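You operate a simulated robot arm through the tools that you are given. There is no shell and no other tool.

You are at the controls of a simulated robot arm. One attempt, no reset.

TASK
Leak test the grey mouthpiece from the blue rack, tally it and put it back.
Fine: home in the leak checker, one stroke of its pump. TIGHT: green counter one, orange zero; LEAKS: green zero, orange one. Set down upright: what you pick out.

It is judged by the outcome, as a careful person would: the job done as asked, and still so three seconds after it is handed in. It fails if anything else is knocked over, pushed out of place, dropped, spilled or broken.

THE ROBOT
A 6-joint arm with a four-finger gripper, fixed in place. Base frame: the origin is on the floor under the middle of its stand, x ahead of it, y to its left, z up. Units: m, degrees, N and s.
It reaches about 1.012 m from its shoulder. Its first joint turns from -166.0 to 166.0 degrees. Payload 3.43 kg.
The TCP is the grasp point between the finger pads, 0.03 m short of the fingertips. In the tool frame z runs along the fingers and y along their closing line. The gripper opens to 0.12 m; its body begins 0.085 m behind the TCP.
Orientation is that of the tool frame in the base frame, as a unit quaternion [x, y, z, w]. With the fingers straight down and closing along the base's y, the tool's x points along the base's -x, its y along +y and its z along -z.

THE INTERFACE
- The arm moves only by the tool jog_arm. Its arguments are lists of equal length, an entry for each row: "offset": the shift along the tool's x, y, z in m, a list of three; "angular": the turn, a rotation vector about the tool's x, y, z in degrees, a list of three; "grip": the opening in per cent of the stroke, from 0 (shut) to 100 (fully open). In form: {"offset": [[tx, ty, tz], ...], "angular": [[wx, wy, wz], ...], "grip": [grip, ...]}. A call has 1 to 20 rows; each row shifts and turns the commanded pose from where the row before left it, along the tool's axes as they then stand. A row lasts 0.2 s, in which the tool goes at most 0.05 m and 8.6 degrees; a call with a longer step from one row to the next is refused whole, and so is a gripper value outside its range. A pose out of reach is approached as far as the arm can. The call stops where the force on the tool passes 40 N (or 10 N more than at its start, if that is more) or the arm is blocked; 0.2 s more then pass. Each finger travels about 0.1362 m/s and halts on what it meets, pressing with about 41 N; the grip force reading is that of the motor and also rises with nothing between the fingers. The clock runs only during rows and for 0.2 s after the last one: add rows that do not move to give the fingers time. It gives the time, the measured TCP pose, the force on the tool (base axes), the opening and the grip force at its end, in the units of the frame above (readings bear some noise), with the torque about the TCP (base axes, N m) and any sound that the robot's microphone picked up.
- Cameras (640 x 400 px; columns grow to the right, rows downward): "scene" is fixed at [0.398, 0.6479, 1.5189]; the picture's right is [-0.11, 0.99, 0.00], its down [0.99, 0.11, -0.13] and it looks along [-0.13, -0.01, -0.99] (base axes); focal length 335 px, centre (320, 200). "wrist" rides on the gripper at [0.071, -0.017, -0.121] in the tool frame; the picture's right is [0.23, 0.97, 0.00], its down [-0.81, 0.19, -0.55] and it looks along [-0.54, 0.13, 0.83] (tool axes); focal length 275 px, centre (320, 200). There is no depth. A picture from a camera that has moved, and an enlarged one, comes with that camera's place and axes in the base frame and with its lens.
- camera(camera): a new picture of that camera. The clock stands still meanwhile.
- enlarge(camera, box): a new picture of the part [left, top, right, bottom] of that camera's present view, enlarged. The clock stands still meanwhile.
- sign_off(): hands the job in; it is judged then, once.

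Places have to be worked out from the pictures, the camera data and where the tool is seen. Open the gripper and draw the arm clear of the work before you hand the job in, unless the task says otherwise.

The tools are called after "Emit:" by a JSON object that holds its "name" and its "arguments". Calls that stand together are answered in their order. jog_arm: Moves the arm, as the interface text tells. Its arguments: {"type":"object","properties":{"offset":{"type":"array","items":{"type":"array","items":{"type":"number"}}},"angular":{"type":"array","items":{"type":"array","items":{"type":"number"}}},"grip":{"type":"array","items":{"type":"number"}}},"required":["offset","angular","grip"]} The other tools are called the same way: camera (camera) takes a picture; enlarge (camera, box) takes an enlarged picture of a part of a camera's view; sign_off () hands the job in.

At the start:

```text
clock: 0.0
tcp_pos: [0.3372, 0.4844, 1.1122]
ee_rot: [0.0, 1.0, 0.002, -0.001]
force: [0.2, 0.2, -0.3]
ft_torque: [0.0, -0.01, 0.01]
grip_width: 0.1202
gripper_force: 0.0
```

scene: 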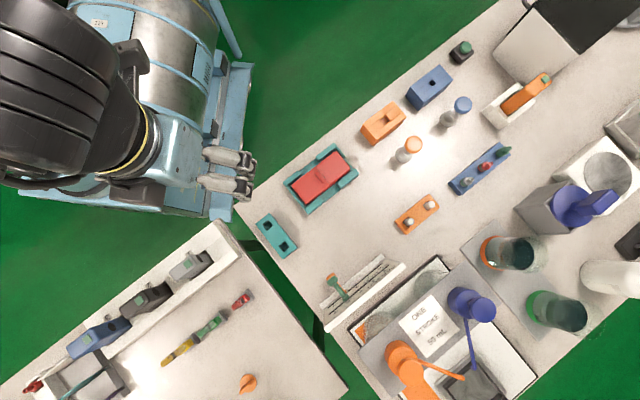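
wrist: 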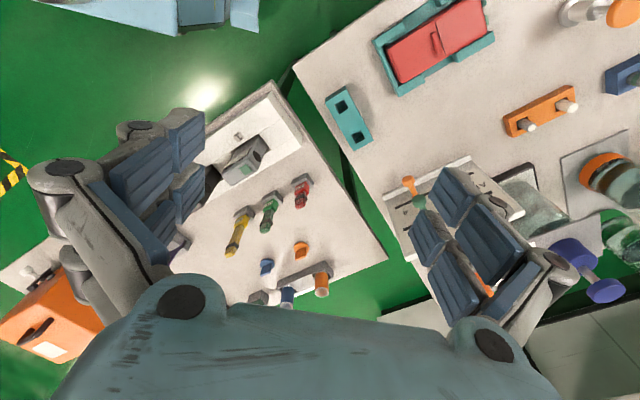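

I'll start by enlarging parts of the scene view to identify the racks, mouthpieces, leak checker and counters.

Emit:
{"name": "enlarge", "arguments": {"camera": "scene", "box": [340, 30, 560, 250]}}

Emit:
{"name": "enlarge", "arguments": {"camera": "scene", "box": [460, 80, 640, 340]}}

Emit:
{"name": "enlarge", "arguments": {"camera": "scene", "box": [300, 230, 540, 400]}}

Emit:
{"name": "enlarge", "arguments": {"camera": "scene", "box": [0, 220, 350, 400]}}

```text
1.82 times, centred on (450, 140) of scene
camera zoom: at [0.398, 0.6479, 1.5189], right [-0.11, 0.99, 0.0], down [0.99, 0.11, -0.13], along [-0.13, -0.01, -0.99], focal length 609 px, centre (84, 309)
```

zoom: 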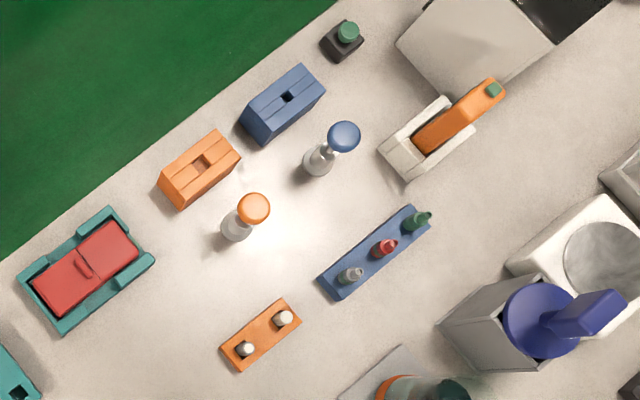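

```text
1.54 times, centred on (550, 210) of scene
camera zoom: at [0.398, 0.6479, 1.5189], right [-0.11, 0.99, 0.0], down [0.99, 0.11, -0.13], along [-0.13, -0.01, -0.99], focal length 515 px, centre (-34, 185)
```

zoom: 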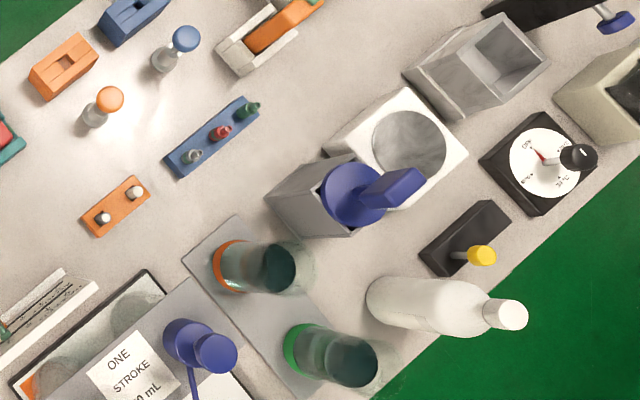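

```text
2.35 times, centred on (420, 315) of scene
camera zoom: at [0.398, 0.6479, 1.5189], right [-0.11, 0.99, 0.0], down [0.99, 0.11, -0.13], along [-0.13, -0.01, -0.99], focal length 788 px, centre (85, -71)
```

zoom: 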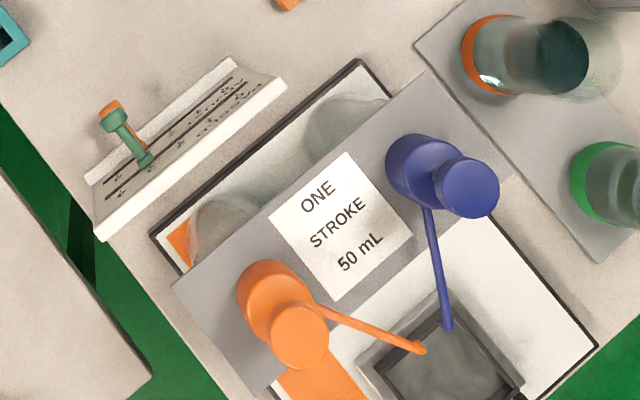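

```text
1.83 times, centred on (175, 310) of scene
camera zoom: at [0.398, 0.6479, 1.5189], right [-0.11, 0.99, 0.0], down [0.99, 0.11, -0.13], along [-0.13, -0.01, -0.99], focal length 612 px, centre (585, -1)
```

zoom: 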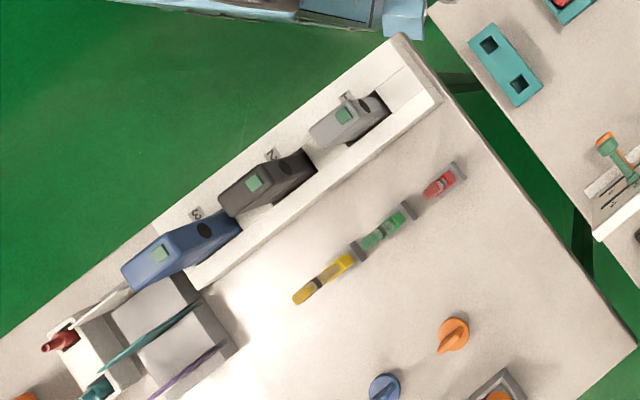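

The blue rack holds grey, red and green mouthpieces at about (0.19, 0.99). I'll move the arm at its current height toward the work and turn the wrist camera to look around.

Emit:
{"name": "jog_arm", "arguments": {"offset": [[0.031, 0.036, 0], [0.031, 0.036, 0], [0.031, 0.036, 0], [0.031, 0.036, 0], [0.031, 0.036, 0], [0.031, 0.036, 0], [0, 0, 0], [0, 0, 0], [0, 0, 0], [0, 0, 0], [0, 0, 0], [0, 0, 0], [0, 0, 0]], "angular": [[0, 0, 0], [0, 0, 0], [0, 0, 0], [0, 0, 0], [0, 0, 0], [0, 0, 0], [0, 0, -7.5], [0, 0, -7.5], [0, 0, -7.5], [0, 0, -7.5], [0, 0, -7.5], [0, 0, -7.5], [0, 0, 0]], "grip": [100, 100, 100, 100, 100, 100, 100, 100, 100, 100, 100, 100, 100]}}

Emit:
{"name": "camera", "arguments": {"camera": "wrist"}}

Emit:
{"name": "camera", "arguments": {"camera": "scene"}}

```text
clock: 2.8
tcp_pos: [0.1376, 0.7005, 1.1147]
ee_rot: [-0.383, 0.924, -0.001, 0.005]
force: [-0.7, 0.4, -0.1]
ft_torque: [0.02, 0.02, 0.02]
grip_width: 0.1203
gripper_force: 0.1
```

```text
taken
camera wrist: at [0.0971, 0.6387, 1.2334], right [-0.85, 0.52, -0.01], down [0.43, 0.71, 0.56], along [0.3, 0.47, -0.83], focal length 275 px, centre (320, 200)
```

wrist: 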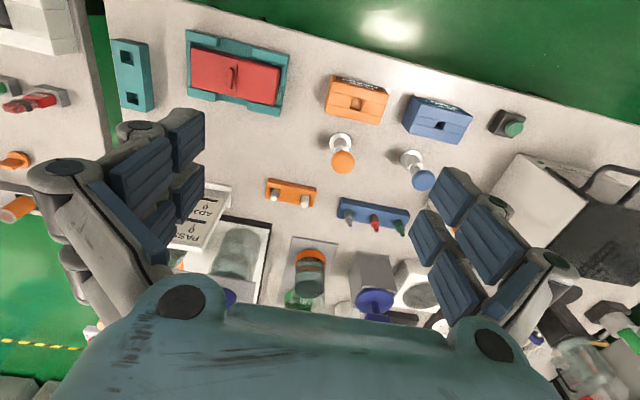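

```text
taken
```

scene: 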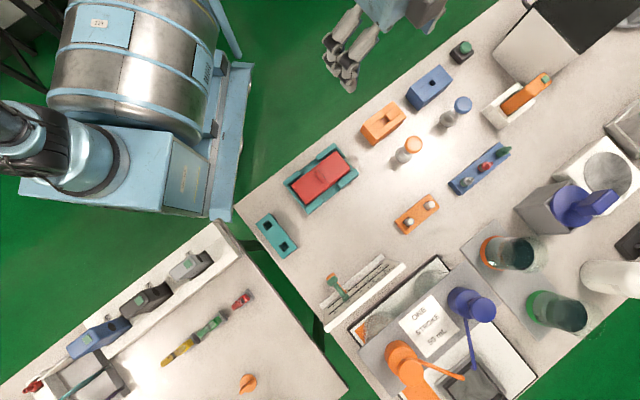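

The tally slide board shows "PASS…" text, and there are orange and blue blocks with text on top. I'll enlarge those in the wrist view.

Emit:
{"name": "enlarge", "arguments": {"camera": "wrist", "box": [300, 60, 540, 210]}}

Emit:
{"name": "enlarge", "arguments": {"camera": "wrist", "box": [150, 170, 440, 340]}}

Emit:
{"name": "enlarge", "arguments": {"camera": "wrist", "box": [250, 160, 430, 260]}}

Emit:
{"name": "enlarge", "arguments": {"camera": "scene", "box": [310, 230, 430, 340]}}

```text
2.67 times, centred on (420, 135) of wrist
camera zoom: at [0.0971, 0.6387, 1.2334], right [-0.85, 0.52, -0.01], down [0.43, 0.71, 0.56], along [0.3, 0.47, -0.83], focal length 734 px, centre (53, 373)
```

zoom: 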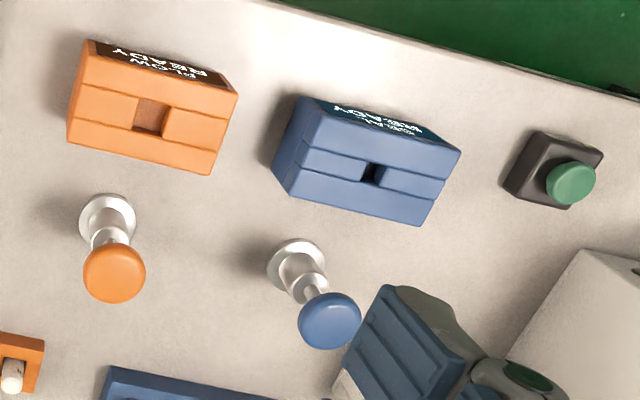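

```text
2.21 times, centred on (295, 255) of wrist
camera zoom: at [0.0971, 0.6387, 1.2334], right [-0.85, 0.52, -0.01], down [0.43, 0.71, 0.56], along [0.3, 0.47, -0.83], focal length 608 px, centre (375, 79)
```

zoom: 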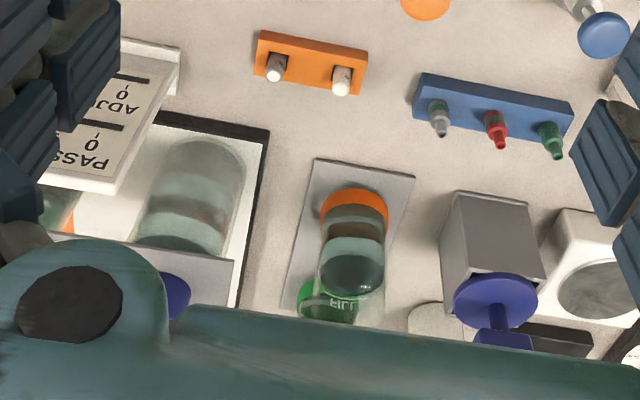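

```text
3.56 times, centred on (340, 210) of wrist
camera zoom: at [0.0971, 0.6387, 1.2334], right [-0.85, 0.52, -0.01], down [0.43, 0.71, 0.56], along [0.3, 0.47, -0.83], focal length 979 px, centre (249, 164)
```

zoom: 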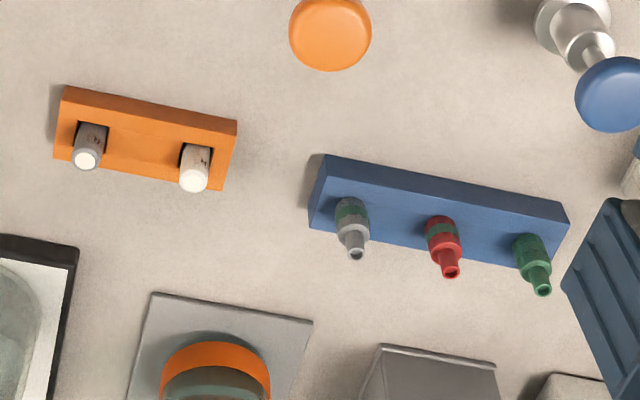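

```text
3.64 times, centred on (370, 285) of scene
camera zoom: at [0.398, 0.6479, 1.5189], right [-0.11, 0.99, 0.0], down [0.99, 0.11, -0.13], along [-0.13, -0.01, -0.99], focal length 1217 px, centre (138, -109)
```

zoom: 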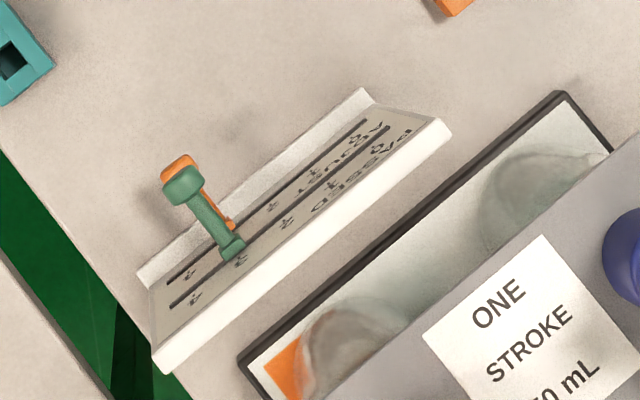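

I need to read the displays on the orange and blue blocks (the wrist picture is upside down). I'll enlarge tightly.

Emit:
{"name": "enlarge", "arguments": {"camera": "wrist", "box": [325, 68, 393, 110]}}

Emit:
{"name": "enlarge", "arguments": {"camera": "wrist", "box": [400, 88, 476, 136]}}

Emit:
{"name": "enlarge", "arguments": {"camera": "scene", "box": [350, 60, 480, 170]}}

```text
9.41 times, centred on (359, 89) of wrist
camera zoom: at [0.0971, 0.6387, 1.2334], right [-0.85, 0.52, -0.01], down [0.43, 0.71, 0.56], along [0.3, 0.47, -0.83], focal length 2591 px, centre (-47, 1245)
```

zoom: 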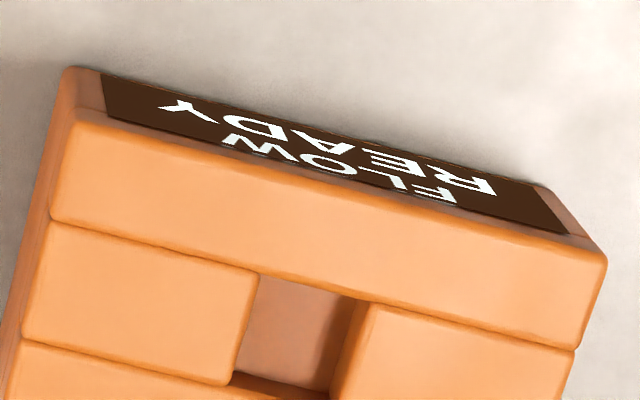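

```text
8.33 times, centred on (438, 112) of wrist
camera zoom: at [0.0971, 0.6387, 1.2334], right [-0.85, 0.52, -0.01], down [0.43, 0.71, 0.56], along [0.3, 0.47, -0.83], focal length 2294 px, centre (-663, 933)
```

zoom: 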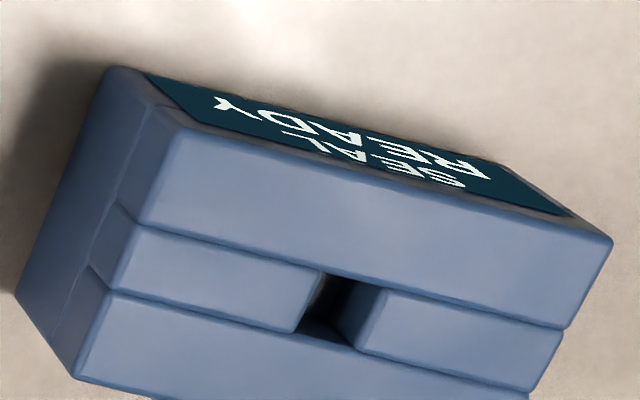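

```text
3.64 times, centred on (415, 115) of scene
camera zoom: at [0.398, 0.6479, 1.5189], right [-0.11, 0.99, 0.0], down [0.99, 0.11, -0.13], along [-0.13, -0.01, -0.99], focal length 1217 px, centre (-26, 509)
```

zoom: 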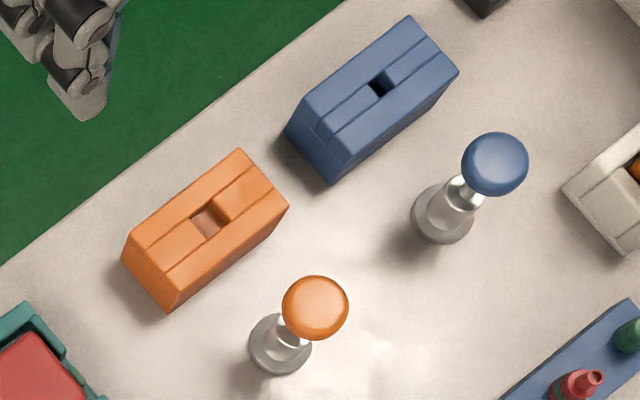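

Orange is "FLOW" and blue is "SEAL", so the blue block is the leak checker and the blue‑knobbed plunger its pump. Next I'll look at the gripper's own finger geometry in the scene view, and at the grey mouthpiece.

Emit:
{"name": "enlarge", "arguments": {"camera": "scene", "box": [310, 0, 430, 100]}}

Emit:
{"name": "enlarge", "arguments": {"camera": "wrist", "box": [325, 180, 425, 245]}}

Emit:
{"name": "enlarge", "arguments": {"camera": "scene", "box": [440, 130, 520, 200]}}

Emit:
{"name": "enlarge", "arguments": {"camera": "wrist", "box": [30, 90, 290, 290]}}

```text
4.00 times, centred on (370, 50) of scene
camera zoom: at [0.398, 0.6479, 1.5189], right [-0.11, 0.99, 0.0], down [0.99, 0.11, -0.13], along [-0.13, -0.01, -0.99], focal length 1339 px, centre (120, 800)
```

zoom: 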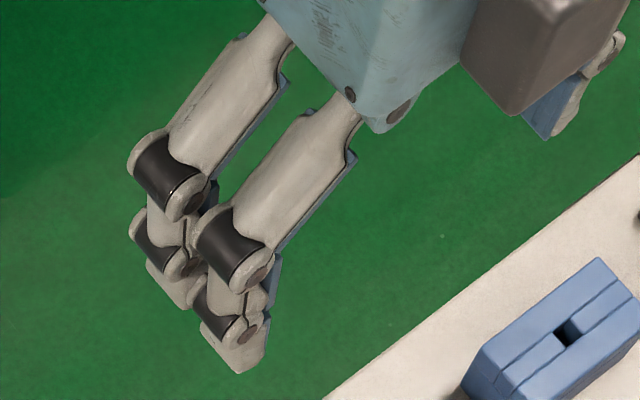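

```text
6.15 times, centred on (375, 212) of wrist
camera zoom: at [0.0971, 0.6387, 1.2334], right [-0.85, 0.52, -0.01], down [0.43, 0.71, 0.56], along [0.3, 0.47, -0.83], focal length 1694 px, centre (-18, 123)
```

zoom: 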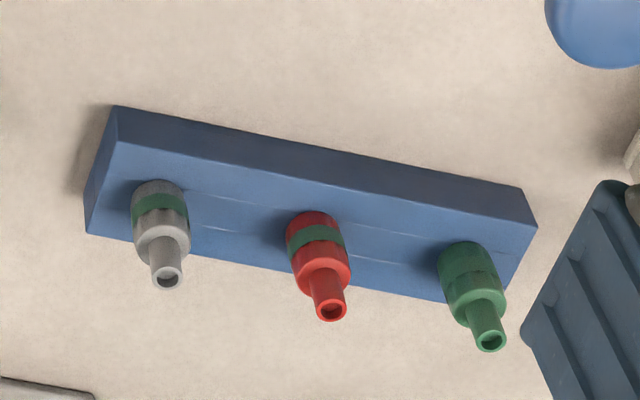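

```text
5.71 times, centred on (480, 165) of scene
camera zoom: at [0.398, 0.6479, 1.5189], right [-0.11, 0.99, 0.0], down [0.99, 0.11, -0.13], along [-0.13, -0.01, -0.99], focal length 1913 px, centre (-594, 400)
```

zoom: 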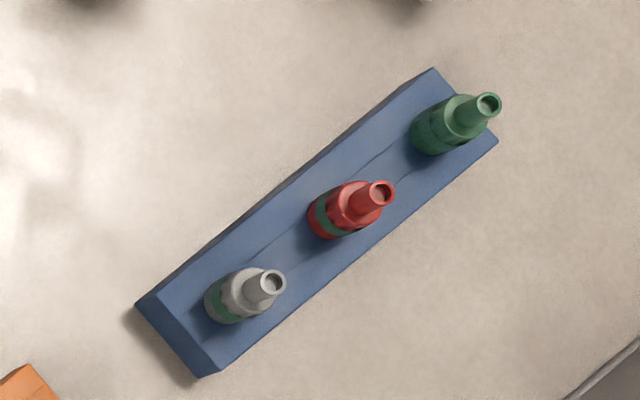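

```text
2.00 times, centred on (160, 190) of wrist
camera zoom: at [0.0971, 0.6387, 1.2334], right [-0.85, 0.52, -0.01], down [0.43, 0.71, 0.56], along [0.3, 0.47, -0.83], focal length 551 px, centre (640, 220)
```

zoom: 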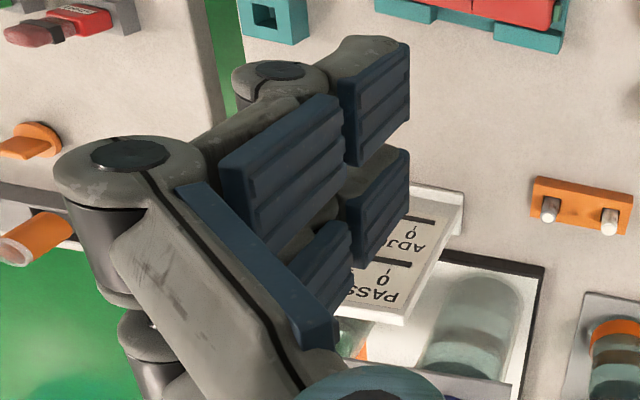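

The fingers come in two pairs about 3 cm apart along the tool's x, and the grey mouthpiece sits at about (0.227, 0.955) with its top near z≈0.815. Next I'll bring the wrist camera near the tally board at about (0.49, 0.71) to read its counters.

Emit:
{"name": "jog_arm", "arguments": {"offset": [[0, 0, 0], [-0.023, -0.03, 0.01625], [-0.023, -0.03, 0.01625], [-0.023, -0.03, 0.01625], [-0.023, -0.03, 0.01625], [-0.023, -0.03, 0.01625], [-0.023, -0.03, 0.01625], [-0.023, -0.03, 0.01625], [-0.023, -0.03, 0.01625], [0, 0, 0], [0, 0, 0], [0, 0, 0]], "angular": [[0, 0, 0], [0, 0, 0], [0, 0, 0], [0, 0, 0], [0, 0, 0], [0, 0, 0], [0, 0, 0], [0, 0, 0], [0, 0, 0], [0, 0, 7.25], [0, 0, 7.25], [0, 0, 0]], "grip": [100, 100, 100, 100, 100, 100, 100, 100, 100, 100, 100, 100]}}

Emit:
{"name": "camera", "arguments": {"camera": "wrist"}}

```text
clock: 5.4
tcp_pos: [0.4397, 0.6611, 0.9866]
ee_rot: [-0.262, 0.965, -0.001, 0.006]
force: [0.4, 0.5, 0.1]
ft_torque: [-0.06, -0.01, 0.01]
grip_width: 0.1201
gripper_force: 0.0
```

```text
taken
camera wrist: at [0.3834, 0.611, 1.1067], right [-0.69, 0.72, -0.01], down [0.6, 0.58, 0.56], along [0.41, 0.38, -0.83], focal length 275 px, centre (320, 200)
```

wrist: 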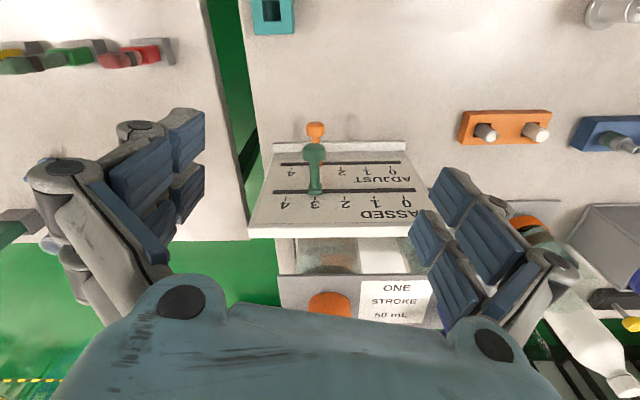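

Emit:
{"name": "enlarge", "arguments": {"camera": "wrist", "box": [240, 110, 440, 240]}}

```text
3.08 times, centred on (340, 175) of wrist
camera zoom: at [0.3834, 0.611, 1.1067], right [-0.69, 0.72, -0.01], down [0.6, 0.58, 0.56], along [0.41, 0.38, -0.83], focal length 847 px, centre (258, 277)
```

zoom: 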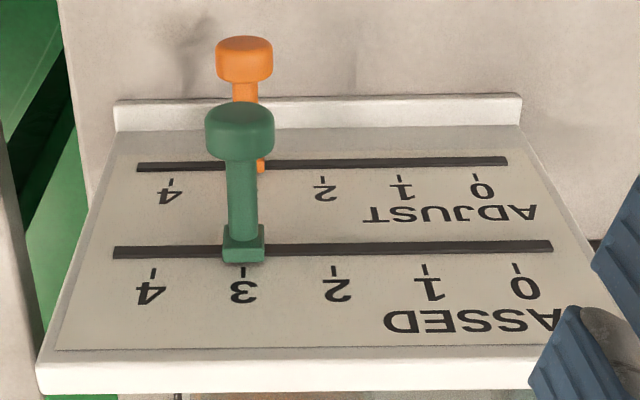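

Both counters stand at 3 now: green PASSED and orange ADJUST, with 0 toward +u (away from the robot along the board). Now I'll move the camera to view the blue rack and checker closer.

Emit:
{"name": "jog_arm", "arguments": {"offset": [[0.01735, 0.0421, 0], [0.01735, 0.0421, 0], [0.01735, 0.0421, 0], [0.01735, 0.0421, 0], [0.01735, 0.0421, 0], [0.01735, 0.0421, 0], [0.01735, 0.0421, 0], [0.01735, 0.0421, 0], [0, 0, 0], [0, 0, 0]], "angular": [[0, 0, 0], [0, 0, 0], [0, 0, 0], [0, 0, 0], [0, 0, 0], [0, 0, 0], [0, 0, 0], [0, 0, 0], [0, 0, 0], [0, 0, 0]], "grip": [100, 100, 100, 100, 100, 100, 100, 100, 100, 100]}}

Emit:
{"name": "camera", "arguments": {"camera": "wrist"}}

Emit:
{"name": "enlarge", "arguments": {"camera": "wrist", "box": [210, 130, 430, 270]}}

Emit:
{"name": "enlarge", "arguments": {"camera": "wrist", "box": [200, 0, 640, 200]}}

```text
clock: 7.6
tcp_pos: [0.1492, 0.8837, 0.9821]
ee_rot: [-0.263, 0.965, -0.002, 0.005]
force: [-1.1, 0.5, 0.4]
ft_torque: [0.02, -0.01, 0.03]
grip_width: 0.1199
gripper_force: 0.1
```

```text
taken
camera wrist: at [0.0937, 0.8331, 1.1015], right [-0.69, 0.72, -0.01], down [0.6, 0.58, 0.56], along [0.41, 0.38, -0.83], focal length 275 px, centre (320, 200)
```

wrist: 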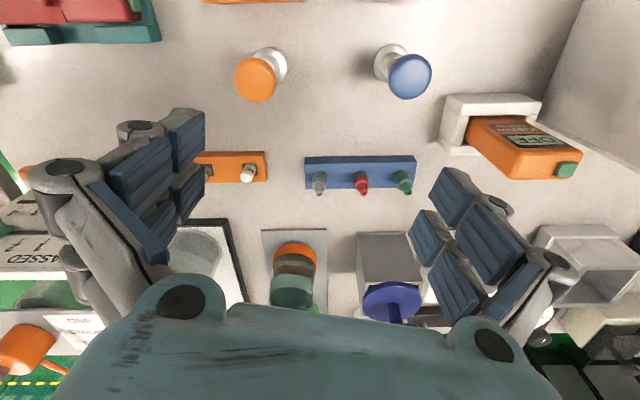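

```text
2.86 times, centred on (320, 200) of wrist
camera zoom: at [0.0937, 0.8331, 1.1015], right [-0.69, 0.72, -0.01], down [0.6, 0.58, 0.56], along [0.41, 0.38, -0.83], focal length 786 px, centre (320, 200)
```

zoom: 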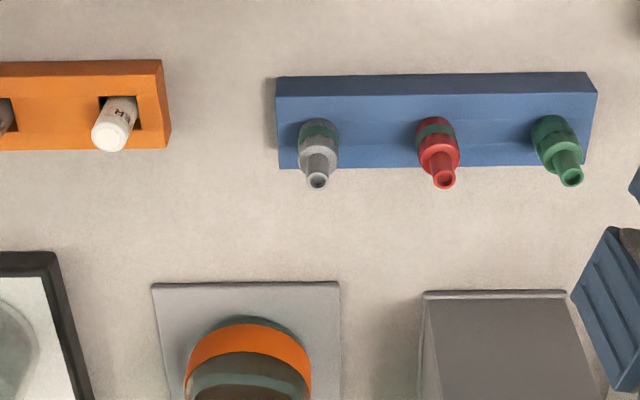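

```text
1.45 times, centred on (420, 100) of wrist
camera zoom: at [0.0937, 0.8331, 1.1015], right [-0.69, 0.72, -0.01], down [0.6, 0.58, 0.56], along [0.41, 0.38, -0.83], focal length 400 px, centre (174, 346)
```

zoom: 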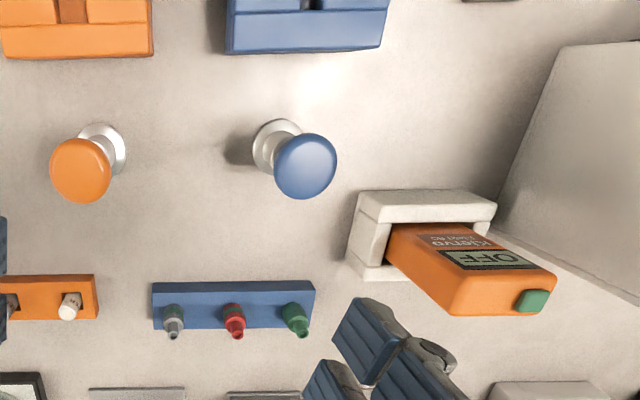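

The rack is reachable from here, so now I'll look at the blue SEAL checker's socket from close up.

Emit:
{"name": "jog_arm", "arguments": {"offset": [[0.0366, 0.00447, 0.00867], [0.0366, 0.00447, 0.00867], [0.0366, 0.00447, 0.00867], [0.0366, 0.00447, 0.00867], [0.0366, 0.00447, 0.00867], [0.0366, 0.00447, 0.00867], [0, 0, 0], [0, 0, 0]], "angular": [[0, 0, 0], [0, 0, 0], [0, 0, 0], [0, 0, 0], [0, 0, 0], [0, 0, 0], [0, 0, 0], [0, 0, 0]], "grip": [100, 100, 100, 100, 100, 100, 100, 100]}}

Emit:
{"name": "camera", "arguments": {"camera": "wrist"}}

Emit:
{"name": "enlarge", "arguments": {"camera": "wrist", "box": [230, 110, 430, 240]}}

Emit:
{"name": "camera", "arguments": {"camera": "scene"}}

```text
clock: 9.4
tcp_pos: [-0.0539, 0.7927, 0.9303]
ee_rot: [-0.263, 0.965, -0.001, 0.006]
force: [-0.5, -0.3, 0.3]
ft_torque: [-0.01, 0.02, -0.02]
grip_width: 0.12
gripper_force: 0.0
```

```text
taken
camera wrist: at [-0.1098, 0.7417, 1.0498], right [-0.69, 0.72, -0.01], down [0.6, 0.58, 0.56], along [0.41, 0.38, -0.83], focal length 275 px, centre (320, 200)
```

wrist: 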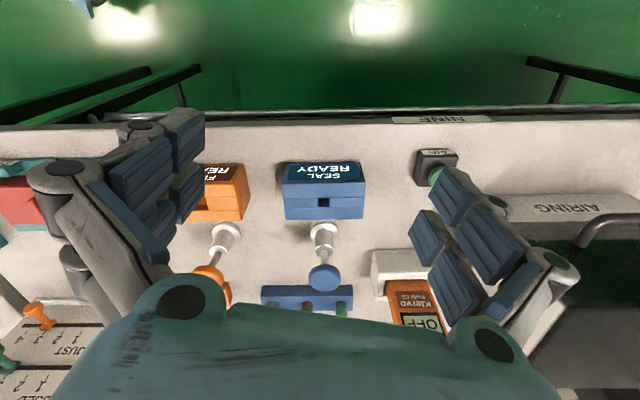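

```text
3.08 times, centred on (330, 175) of wrist
camera zoom: at [-0.1098, 0.7417, 1.0498], right [-0.69, 0.72, -0.01], down [0.6, 0.58, 0.56], along [0.41, 0.38, -0.83], focal length 847 px, centre (289, 277)
```

zoom: 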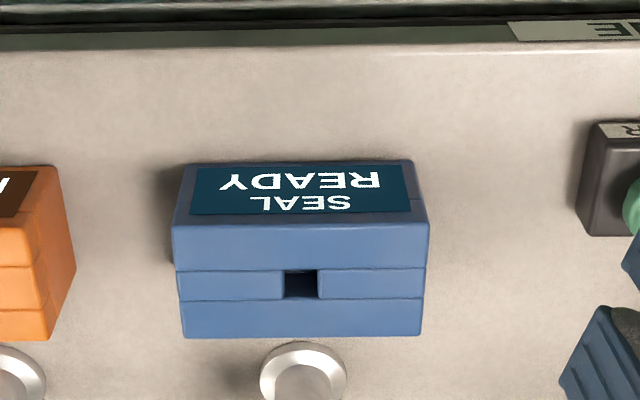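

```text
taken
```

scene: 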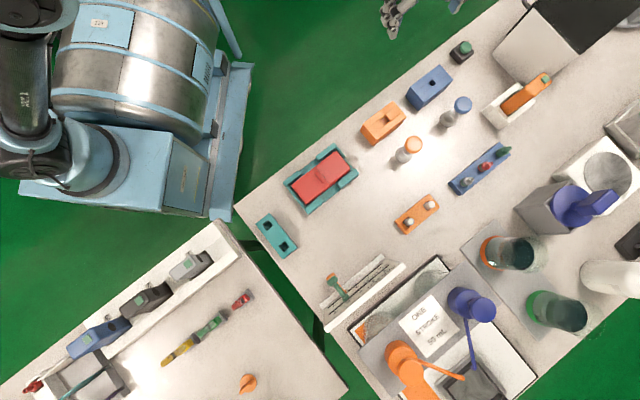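

The checker's top is flat with one small square socket about 12 mm wide at roughly (0.013, 0.86, z≈0.805). The rack axis runs at about 135° azimuth. I'll turn the tool so its fingers close across the rack (yaw −45°), raise it a little, and move above the grey mouthpiece at a safe height.

Emit:
{"name": "jog_arm", "arguments": {"offset": [[0, 0, -0.005], [0, 0, -0.005], [0, 0, -0.005], [0, 0, -0.005], [0, 0, 0], [0, 0, 0], [0, 0, 0], [0, 0, 0], [0, 0, 0], [0, 0, 0]], "angular": [[0, 0, 8.4], [0, 0, 8.4], [0, 0, 8.4], [0, 0, 8.4], [0, 0, 8.4], [0, 0, 8.4], [0, 0, 8.4], [0, 0, 8.4], [0, 0, 8.4], [0, 0, 0]], "grip": [100, 100, 100, 100, 100, 100, 100, 100, 100, 100]}}

Emit:
{"name": "jog_arm", "arguments": {"offset": [[0, 0, 0], [0, 0, 0]], "angular": [[0, 0, 0], [0, 0, 0]], "grip": [100, 100]}}

Emit:
{"name": "camera", "arguments": {"camera": "wrist"}}

```text
clock: 11.6
tcp_pos: [-0.055, 0.7937, 0.9502]
ee_rot: [0.384, 0.923, 0.003, 0.005]
force: [-0.7, -0.8, 0.2]
ft_torque: [0.04, 0.01, -0.01]
grip_width: 0.1199
gripper_force: 0.0
```

```text
clock: 12.2
tcp_pos: [-0.054, 0.7941, 0.9506]
ee_rot: [0.384, 0.923, 0.002, 0.005]
force: [0.3, 0.5, 0.4]
ft_torque: [-0.01, -0.01, 0.0]
grip_width: 0.1203
gripper_force: 0.1
```

```text
taken
camera wrist: at [-0.1188, 0.8324, 1.0693], right [0.53, 0.85, 0.01], down [0.7, -0.44, 0.56], along [0.48, -0.29, -0.83], focal length 275 px, centre (320, 200)
```

wrist: 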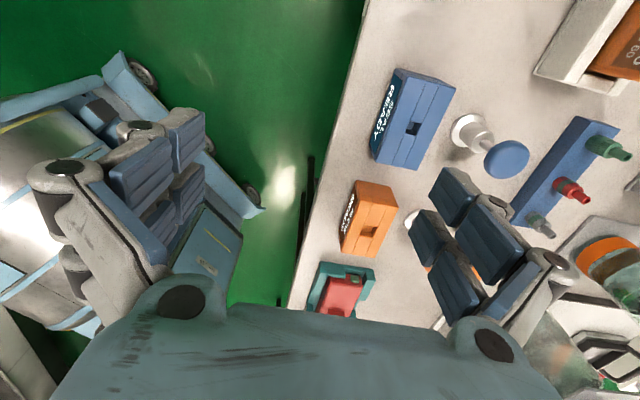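

Now I'll traverse to above the grey mouthpiece at about (0.227, 0.955), staying at z≈0.93, with a small tilt correction.

Emit:
{"name": "jog_arm", "arguments": {"offset": [[-0.01046, 0.03905, 0.0025], [-0.01046, 0.03905, 0.0025], [-0.01046, 0.03905, 0.0025], [-0.01046, 0.03905, 0.0025], [-0.01046, 0.03905, 0.0025], [-0.01046, 0.03905, 0.0025], [-0.01046, 0.03905, 0.0025], [-0.01046, 0.03905, 0.0025], [0, 0, 0], [0, 0, 0]], "angular": [[0, 0, 0], [0, 0, 0], [0, 0, 0], [0, 0, 0], [0, 0, 0], [0, 0, 0], [0, 0, 0], [0, 0, 0], [0.44, 0.44, 0], [0, 0, 0]], "grip": [100, 100, 100, 100, 100, 100, 100, 100, 100, 100]}}

Emit:
{"name": "camera", "arguments": {"camera": "wrist"}}

Emit:
{"name": "enlarge", "arguments": {"camera": "wrist", "box": [230, 110, 410, 240]}}

Emit:
{"name": "camera", "arguments": {"camera": "scene"}}

```text
clock: 14.4
tcp_pos: [0.228, 0.9533, 0.9339]
ee_rot: [0.383, 0.924, 0.001, 0.0]
force: [0.3, 0.8, -0.6]
ft_torque: [0.05, 0.0, -0.01]
grip_width: 0.1199
gripper_force: 0.1
```

```text
taken
camera wrist: at [0.1642, 0.9935, 1.0539], right [0.53, 0.85, 0.0], down [0.71, -0.44, 0.55], along [0.47, -0.29, -0.83], focal length 275 px, centre (320, 200)
```

wrist: 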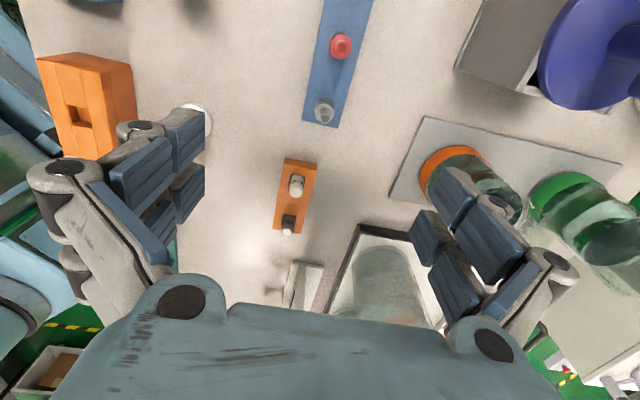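

```text
3.08 times, centred on (320, 175) of wrist
camera zoom: at [0.1642, 0.9935, 1.0539], right [0.53, 0.85, 0.0], down [0.71, -0.44, 0.55], along [0.47, -0.29, -0.83], focal length 847 px, centre (320, 277)
```

zoom: 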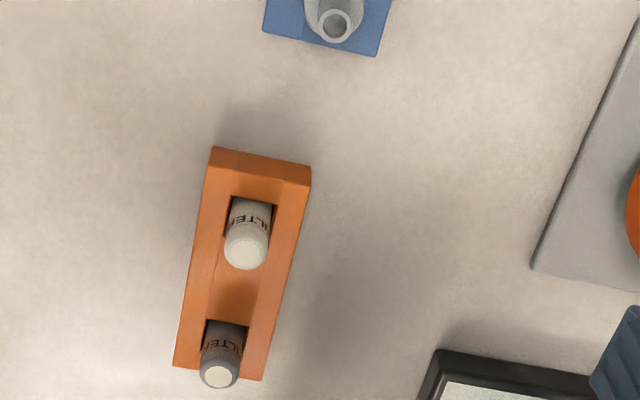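

```text
taken
```

scene: 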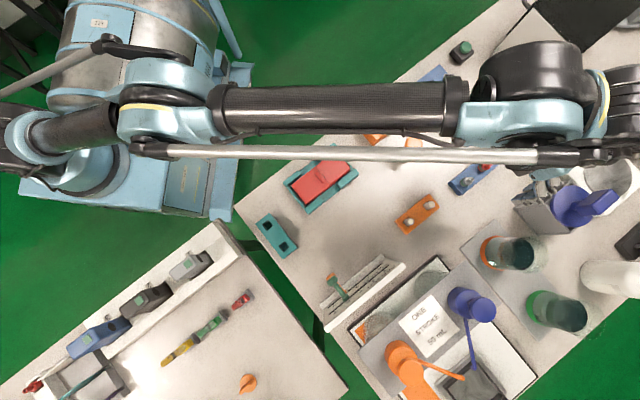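

The grey mouthpiece lies about 1 mm in tool x and 3 mm in tool y from the TCP axis. I'll centre on it, narrow the fingers and descend to just above it for a refined look.

Emit:
{"name": "jog_arm", "arguments": {"offset": [[0.0004, 0.0011, 0], [0.0004, 0.0011, 0.02], [0.0004, 0.0011, 0.02], [0, 0, 0.02], [0, 0, 0.008], [0, 0, 0]], "angular": [[0, 0, 0], [0, 0, 0], [0, 0, 0], [0, 0, 0], [0, 0, 0], [0, 0, 0]], "grip": [60, 60, 60, 60, 60, 60]}}

Emit:
{"name": "camera", "arguments": {"camera": "wrist"}}

Emit:
{"name": "enlarge", "arguments": {"camera": "wrist", "box": [240, 60, 420, 190]}}

```text
clock: 15.8
tcp_pos: [0.2279, 0.9575, 0.8651]
ee_rot: [0.384, 0.923, 0.002, 0.0]
force: [0.4, -0.5, -0.6]
ft_torque: [-0.01, -0.03, 0.0]
grip_width: 0.0719
gripper_force: 0.0
```

```text
taken
camera wrist: at [0.1645, 0.9963, 0.9847], right [0.53, 0.85, 0.0], down [0.71, -0.44, 0.55], along [0.47, -0.29, -0.83], focal length 275 px, centre (320, 200)
```

wrist: 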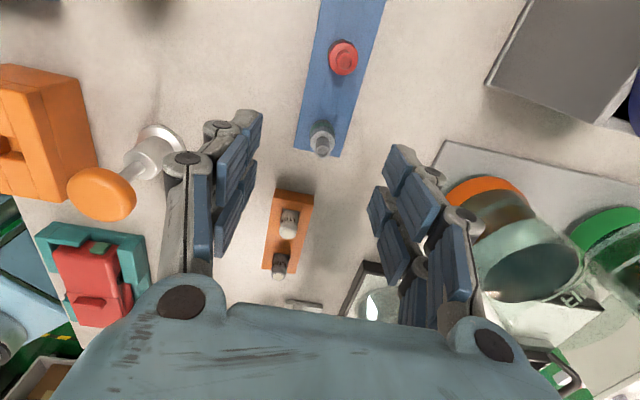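

```text
3.08 times, centred on (330, 125) of wrist
camera zoom: at [0.1645, 0.9963, 0.9847], right [0.53, 0.85, 0.0], down [0.71, -0.44, 0.55], along [0.47, -0.29, -0.83], focal length 847 px, centre (289, 431)
```

zoom: 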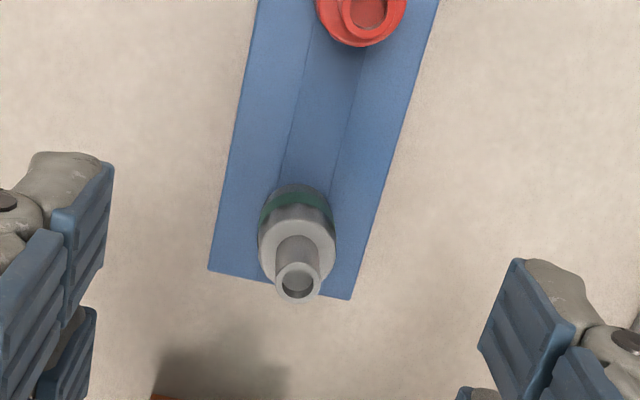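

The nozzle axis is within about 2 mm of the tool axis; rack top is near z 0.78 and nozzle top near 0.82. I'll centre, descend so the fingertips are about 6 mm above the rack surface, narrow to ~36 mm and check.

Emit:
{"name": "jog_arm", "arguments": {"offset": [[0.0005, 0.0017, 0], [0, 0, 0.015], [0, 0, 0.015], [0, 0, 0.01], [0, 0, 0.008], [0, 0, 0], [0, 0, 0], [0, 0, 0]], "angular": [[0, 0, 0], [0, 0, 0], [0, 0, 0], [0, 0, 0], [0, 0, 0], [0, 0, 0], [0, 0, 0], [0, 0, 0]], "grip": [60, 60, 60, 60, 60, 45, 35, 35]}}

Emit:
{"name": "camera", "arguments": {"camera": "wrist"}}

Emit:
{"name": "enlarge", "arguments": {"camera": "wrist", "box": [230, 110, 410, 240]}}

```text
clock: 17.6
tcp_pos: [0.2292, 0.9592, 0.8171]
ee_rot: [0.384, 0.923, 0.001, 0.001]
force: [-0.8, 0.3, 0.6]
ft_torque: [0.02, -0.02, -0.03]
grip_width: 0.042
gripper_force: 0.0
```

```text
taken
camera wrist: at [0.1656, 0.9986, 0.9374], right [0.53, 0.85, 0.0], down [0.71, -0.44, 0.55], along [0.47, -0.29, -0.83], focal length 275 px, centre (320, 200)
```

wrist: 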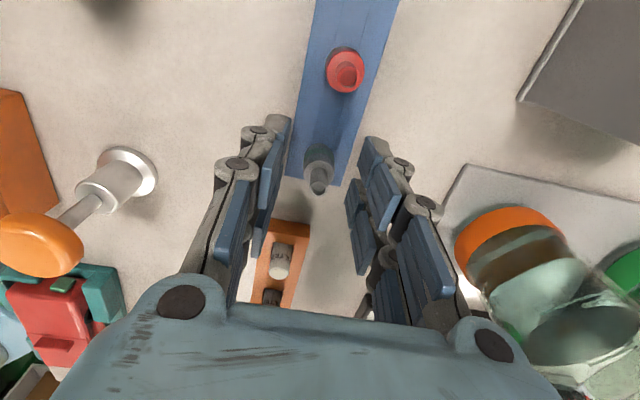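

```text
3.08 times, centred on (320, 175) of wrist
camera zoom: at [0.1656, 0.9986, 0.9374], right [0.53, 0.85, 0.0], down [0.71, -0.44, 0.55], along [0.47, -0.29, -0.83], focal length 847 px, centre (320, 277)
```

zoom: 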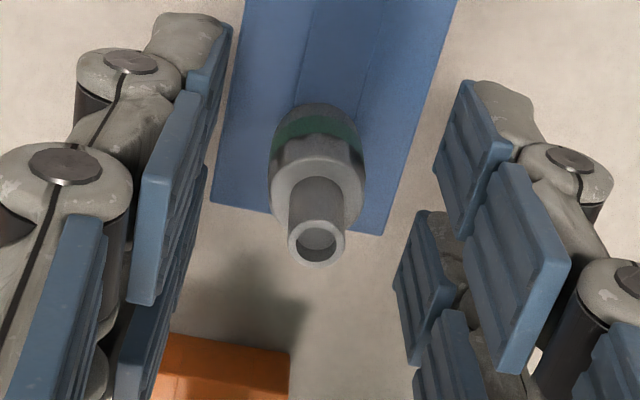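

The nozzle sits right on the tool axis between the fingers. Closing the gripper on the body.

Emit:
{"name": "jog_arm", "arguments": {"offset": [[0, 0, 0], [0, 0, 0], [0, 0, 0], [0, 0, 0]], "angular": [[0, 0, 0], [0, 0, 0], [0, 0, 0], [0, 0, 0]], "grip": [25, 15, 5, 5]}}

Emit:
{"name": "camera", "arguments": {"camera": "wrist"}}

Emit:
{"name": "enlarge", "arguments": {"camera": "wrist", "box": [230, 110, 410, 240]}}

```text
clock: 18.6
tcp_pos: [0.2289, 0.959, 0.8179]
ee_rot: [0.383, 0.924, 0.001, 0.0]
force: [-0.6, -1.3, -0.7]
ft_torque: [0.02, 0.02, 0.03]
grip_width: 0.0121
gripper_force: 40.9
```

```text
taken
camera wrist: at [0.1656, 0.9986, 0.9374], right [0.53, 0.85, 0.0], down [0.71, -0.44, 0.55], along [0.47, -0.29, -0.83], focal length 275 px, centre (320, 200)
```

wrist: 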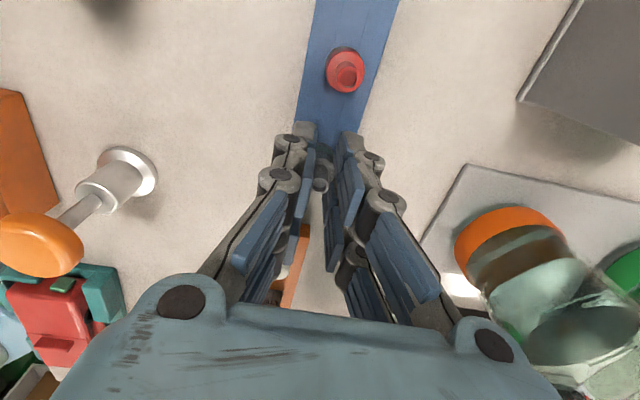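

```text
3.08 times, centred on (320, 175) of wrist
camera zoom: at [0.1656, 0.9986, 0.9374], right [0.53, 0.85, 0.0], down [0.71, -0.44, 0.55], along [0.47, -0.29, -0.83], focal length 847 px, centre (320, 277)
```

zoom: 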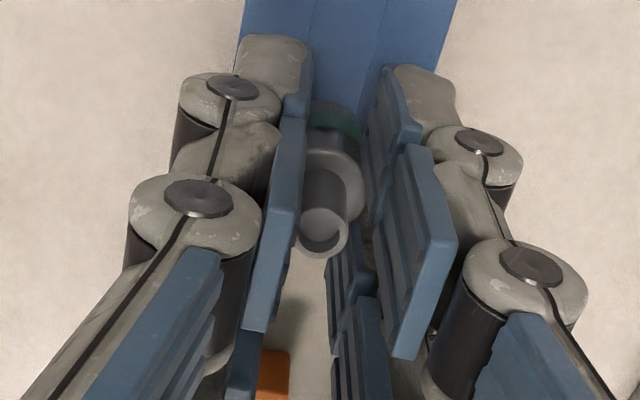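

Gripped at about 12 mm with 41 N. I'll lift straight up slowly and check.

Emit:
{"name": "jog_arm", "arguments": {"offset": [[0, 0, -0.005], [0, 0, -0.01], [0, 0, -0.015], [0, 0, -0.02], [0, 0, -0.02], [0, 0, -0.02], [0, 0, -0.02], [0, 0, 0]], "angular": [[0, 0, 0], [0, 0, 0], [0, 0, 0], [0, 0, 0], [0, 0, 0], [0, 0, 0], [0, 0, 0], [0, 0, 0]], "grip": [5, 5, 5, 5, 5, 5, 5, 5]}}

Emit:
{"name": "camera", "arguments": {"camera": "wrist"}}

Emit:
{"name": "enlarge", "arguments": {"camera": "wrist", "box": [230, 60, 410, 240]}}

Emit:
{"name": "camera", "arguments": {"camera": "scene"}}

```text
clock: 20.4
tcp_pos: [0.2291, 0.9571, 0.9282]
ee_rot: [0.384, 0.924, 0.001, 0.0]
force: [0.3, -0.4, -0.7]
ft_torque: [0.0, -0.01, 0.0]
grip_width: 0.012
gripper_force: 41.0
```

```text
taken
camera wrist: at [0.1662, 0.997, 1.0475], right [0.53, 0.85, 0.0], down [0.71, -0.44, 0.55], along [0.47, -0.29, -0.83], focal length 275 px, centre (320, 200)
```

wrist: 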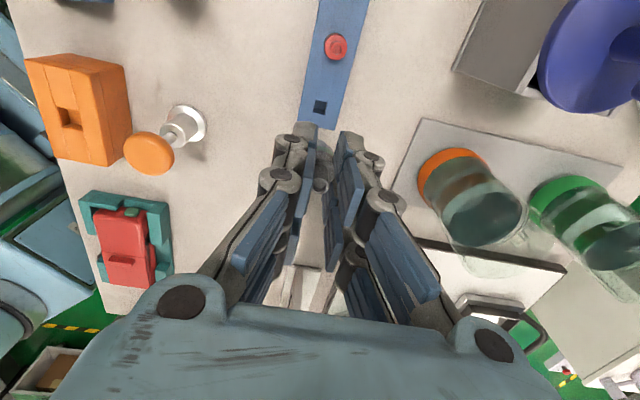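

```text
2.22 times, centred on (320, 150) of wrist
camera zoom: at [0.1662, 0.997, 1.0475], right [0.53, 0.85, 0.0], down [0.71, -0.44, 0.55], along [0.47, -0.29, -0.83], focal length 612 px, centre (320, 311)
```

zoom: 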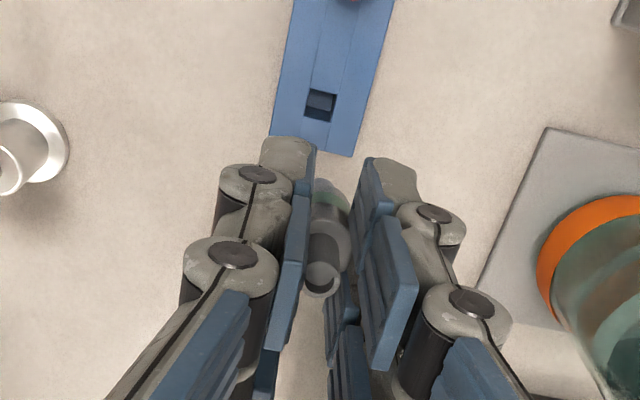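

```text
taken
```

scene: 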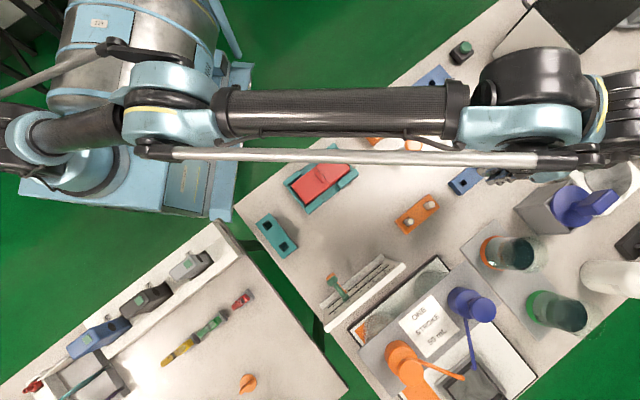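

The mouthpiece came out cleanly, and the empty hole is directly under the tool axis, so the vision calibration is good to about a millimetre. Now I'll carry it to above the SEAL checker, a bit higher to clear the pump knob.

Emit:
{"name": "jog_arm", "arguments": {"offset": [[0, 0, -0.022], [0.01056, -0.02778, 0], [0.01056, -0.02778, 0], [0.01056, -0.02778, 0], [0.01056, -0.02778, 0], [0.01056, -0.02778, 0], [0.01056, -0.02778, 0], [0.01056, -0.02778, 0], [0.01056, -0.02778, 0], [0, 0, 0], [0, 0, 0]], "angular": [[0, 0, 0], [0, 0, 0], [0, 0, 0], [0, 0, 0], [0, 0, 0], [0, 0, 0], [0, 0, 0], [0, 0, 0], [0, 0, 0], [0, 0, 0], [0, 0, 0]], "grip": [5, 5, 5, 5, 5, 5, 5, 5, 5, 5, 5]}}

Emit:
{"name": "camera", "arguments": {"camera": "wrist"}}

Emit:
{"name": "enlarge", "arguments": {"camera": "wrist", "box": [230, 60, 410, 240]}}

Emit:
{"name": "enlarge", "arguments": {"camera": "scene", "box": [360, 20, 560, 200]}}

```text
clock: 22.8
tcp_pos: [0.0113, 0.8628, 0.9497]
ee_rot: [0.383, 0.924, 0.001, 0.0]
force: [-0.5, -0.3, 0.3]
ft_torque: [0.0, -0.01, -0.01]
grip_width: 0.0119
gripper_force: 41.0
```

```text
taken
camera wrist: at [-0.0518, 0.9013, 1.0696], right [0.53, 0.85, 0.0], down [0.71, -0.44, 0.55], along [0.47, -0.29, -0.83], focal length 275 px, centre (320, 200)
```

wrist: 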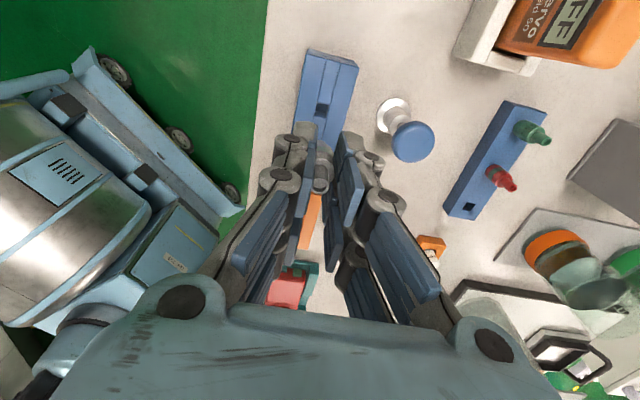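

```text
2.22 times, centred on (320, 150) of wrist
camera zoom: at [-0.0518, 0.9013, 1.0696], right [0.53, 0.85, 0.0], down [0.71, -0.44, 0.55], along [0.47, -0.29, -0.83], focal length 612 px, centre (320, 311)
```

zoom: 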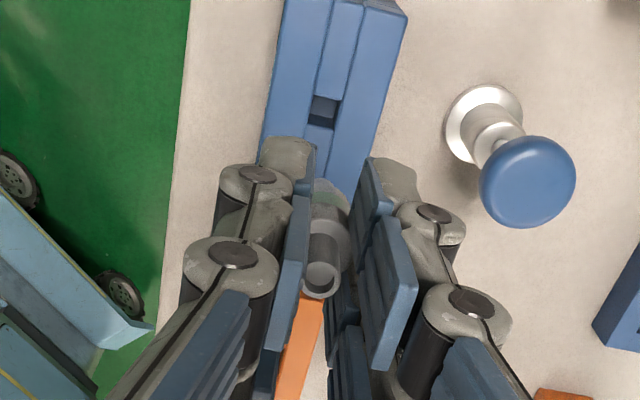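

```text
2.22 times, centred on (460, 110) of scene
camera zoom: at [0.398, 0.6479, 1.5189], right [-0.11, 0.99, 0.0], down [0.99, 0.11, -0.13], along [-0.13, -0.01, -0.99], focal length 744 px, centre (9, 400)
```

zoom: 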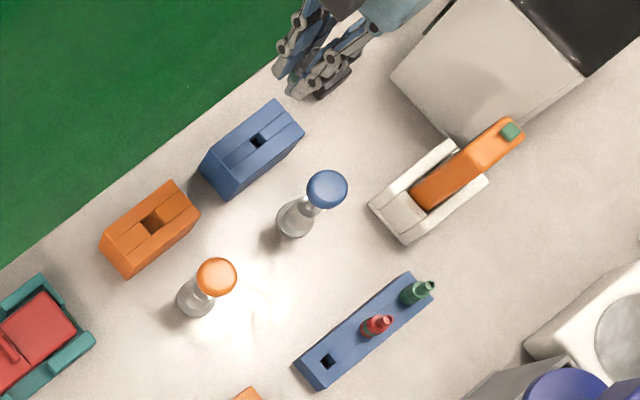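

The checker socket is about (−1.2, +1.5) mm off the tool axis, with its top near z≈0.8025. I'll correct that and descend to just above the block to look at the stem and socket together.

Emit:
{"name": "jog_arm", "arguments": {"offset": [[-0.0012, 0.0015, 0], [0, 0, 0.02], [0, 0, 0.02], [0, 0, 0.02], [0, 0, 0.015], [0, 0, 0], [0, 0, 0]], "angular": [[0, 0, 0], [0, 0, 0], [0, 0, 0], [0, 0, 0], [0, 0, 0], [0, 0, 0], [0, 0, 0]], "grip": [5, 5, 5, 5, 5, 5, 5]}}

Emit:
{"name": "camera", "arguments": {"camera": "wrist"}}

Emit:
{"name": "enlarge", "arguments": {"camera": "wrist", "box": [260, 80, 400, 220]}}

Emit:
{"name": "enlarge", "arguments": {"camera": "scene", "box": [380, 20, 500, 120]}}

```text
clock: 24.4
tcp_pos: [0.0135, 0.862, 0.8745]
ee_rot: [0.383, 0.924, 0.001, -0.001]
force: [-0.6, -0.2, 0.2]
ft_torque: [-0.01, 0.0, -0.01]
grip_width: 0.0121
gripper_force: 41.6
```

```text
taken
camera wrist: at [-0.0498, 0.9008, 0.9946], right [0.53, 0.85, 0.0], down [0.71, -0.44, 0.55], along [0.47, -0.29, -0.83], focal length 275 px, centre (320, 200)
```

wrist: 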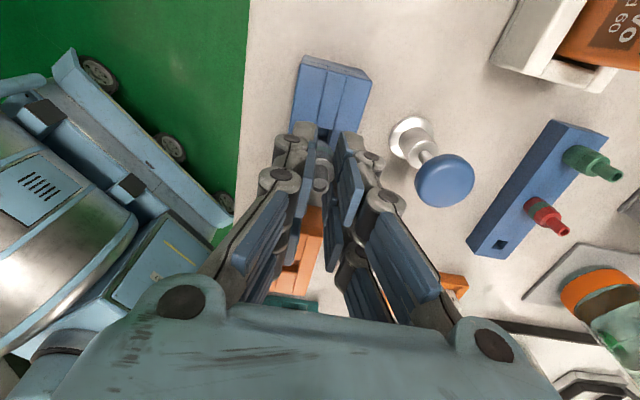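

```text
2.86 times, centred on (330, 150) of wrist
camera zoom: at [-0.0498, 0.9008, 0.9946], right [0.53, 0.85, 0.0], down [0.71, -0.44, 0.55], along [0.47, -0.29, -0.83], focal length 786 px, centre (291, 343)
```

zoom: 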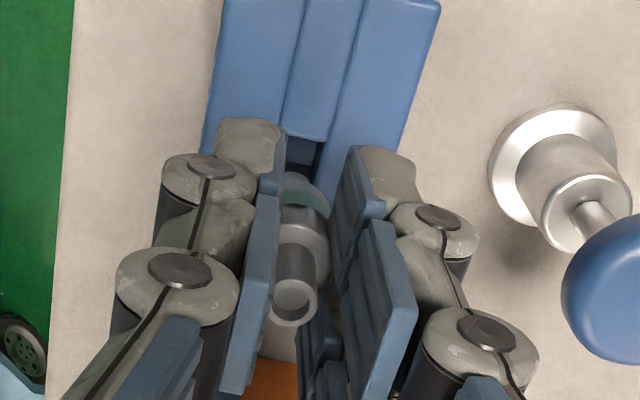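

```text
4.00 times, centred on (440, 70) of scene
camera zoom: at [0.398, 0.6479, 1.5189], right [-0.11, 0.99, 0.0], down [0.99, 0.11, -0.13], along [-0.13, -0.01, -0.99], focal length 1339 px, centre (-160, 720)
```

zoom: 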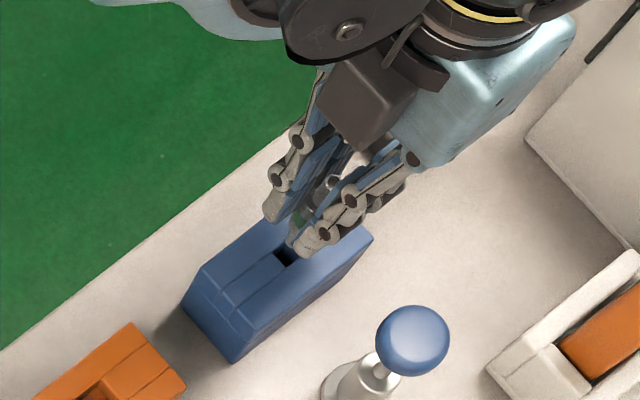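

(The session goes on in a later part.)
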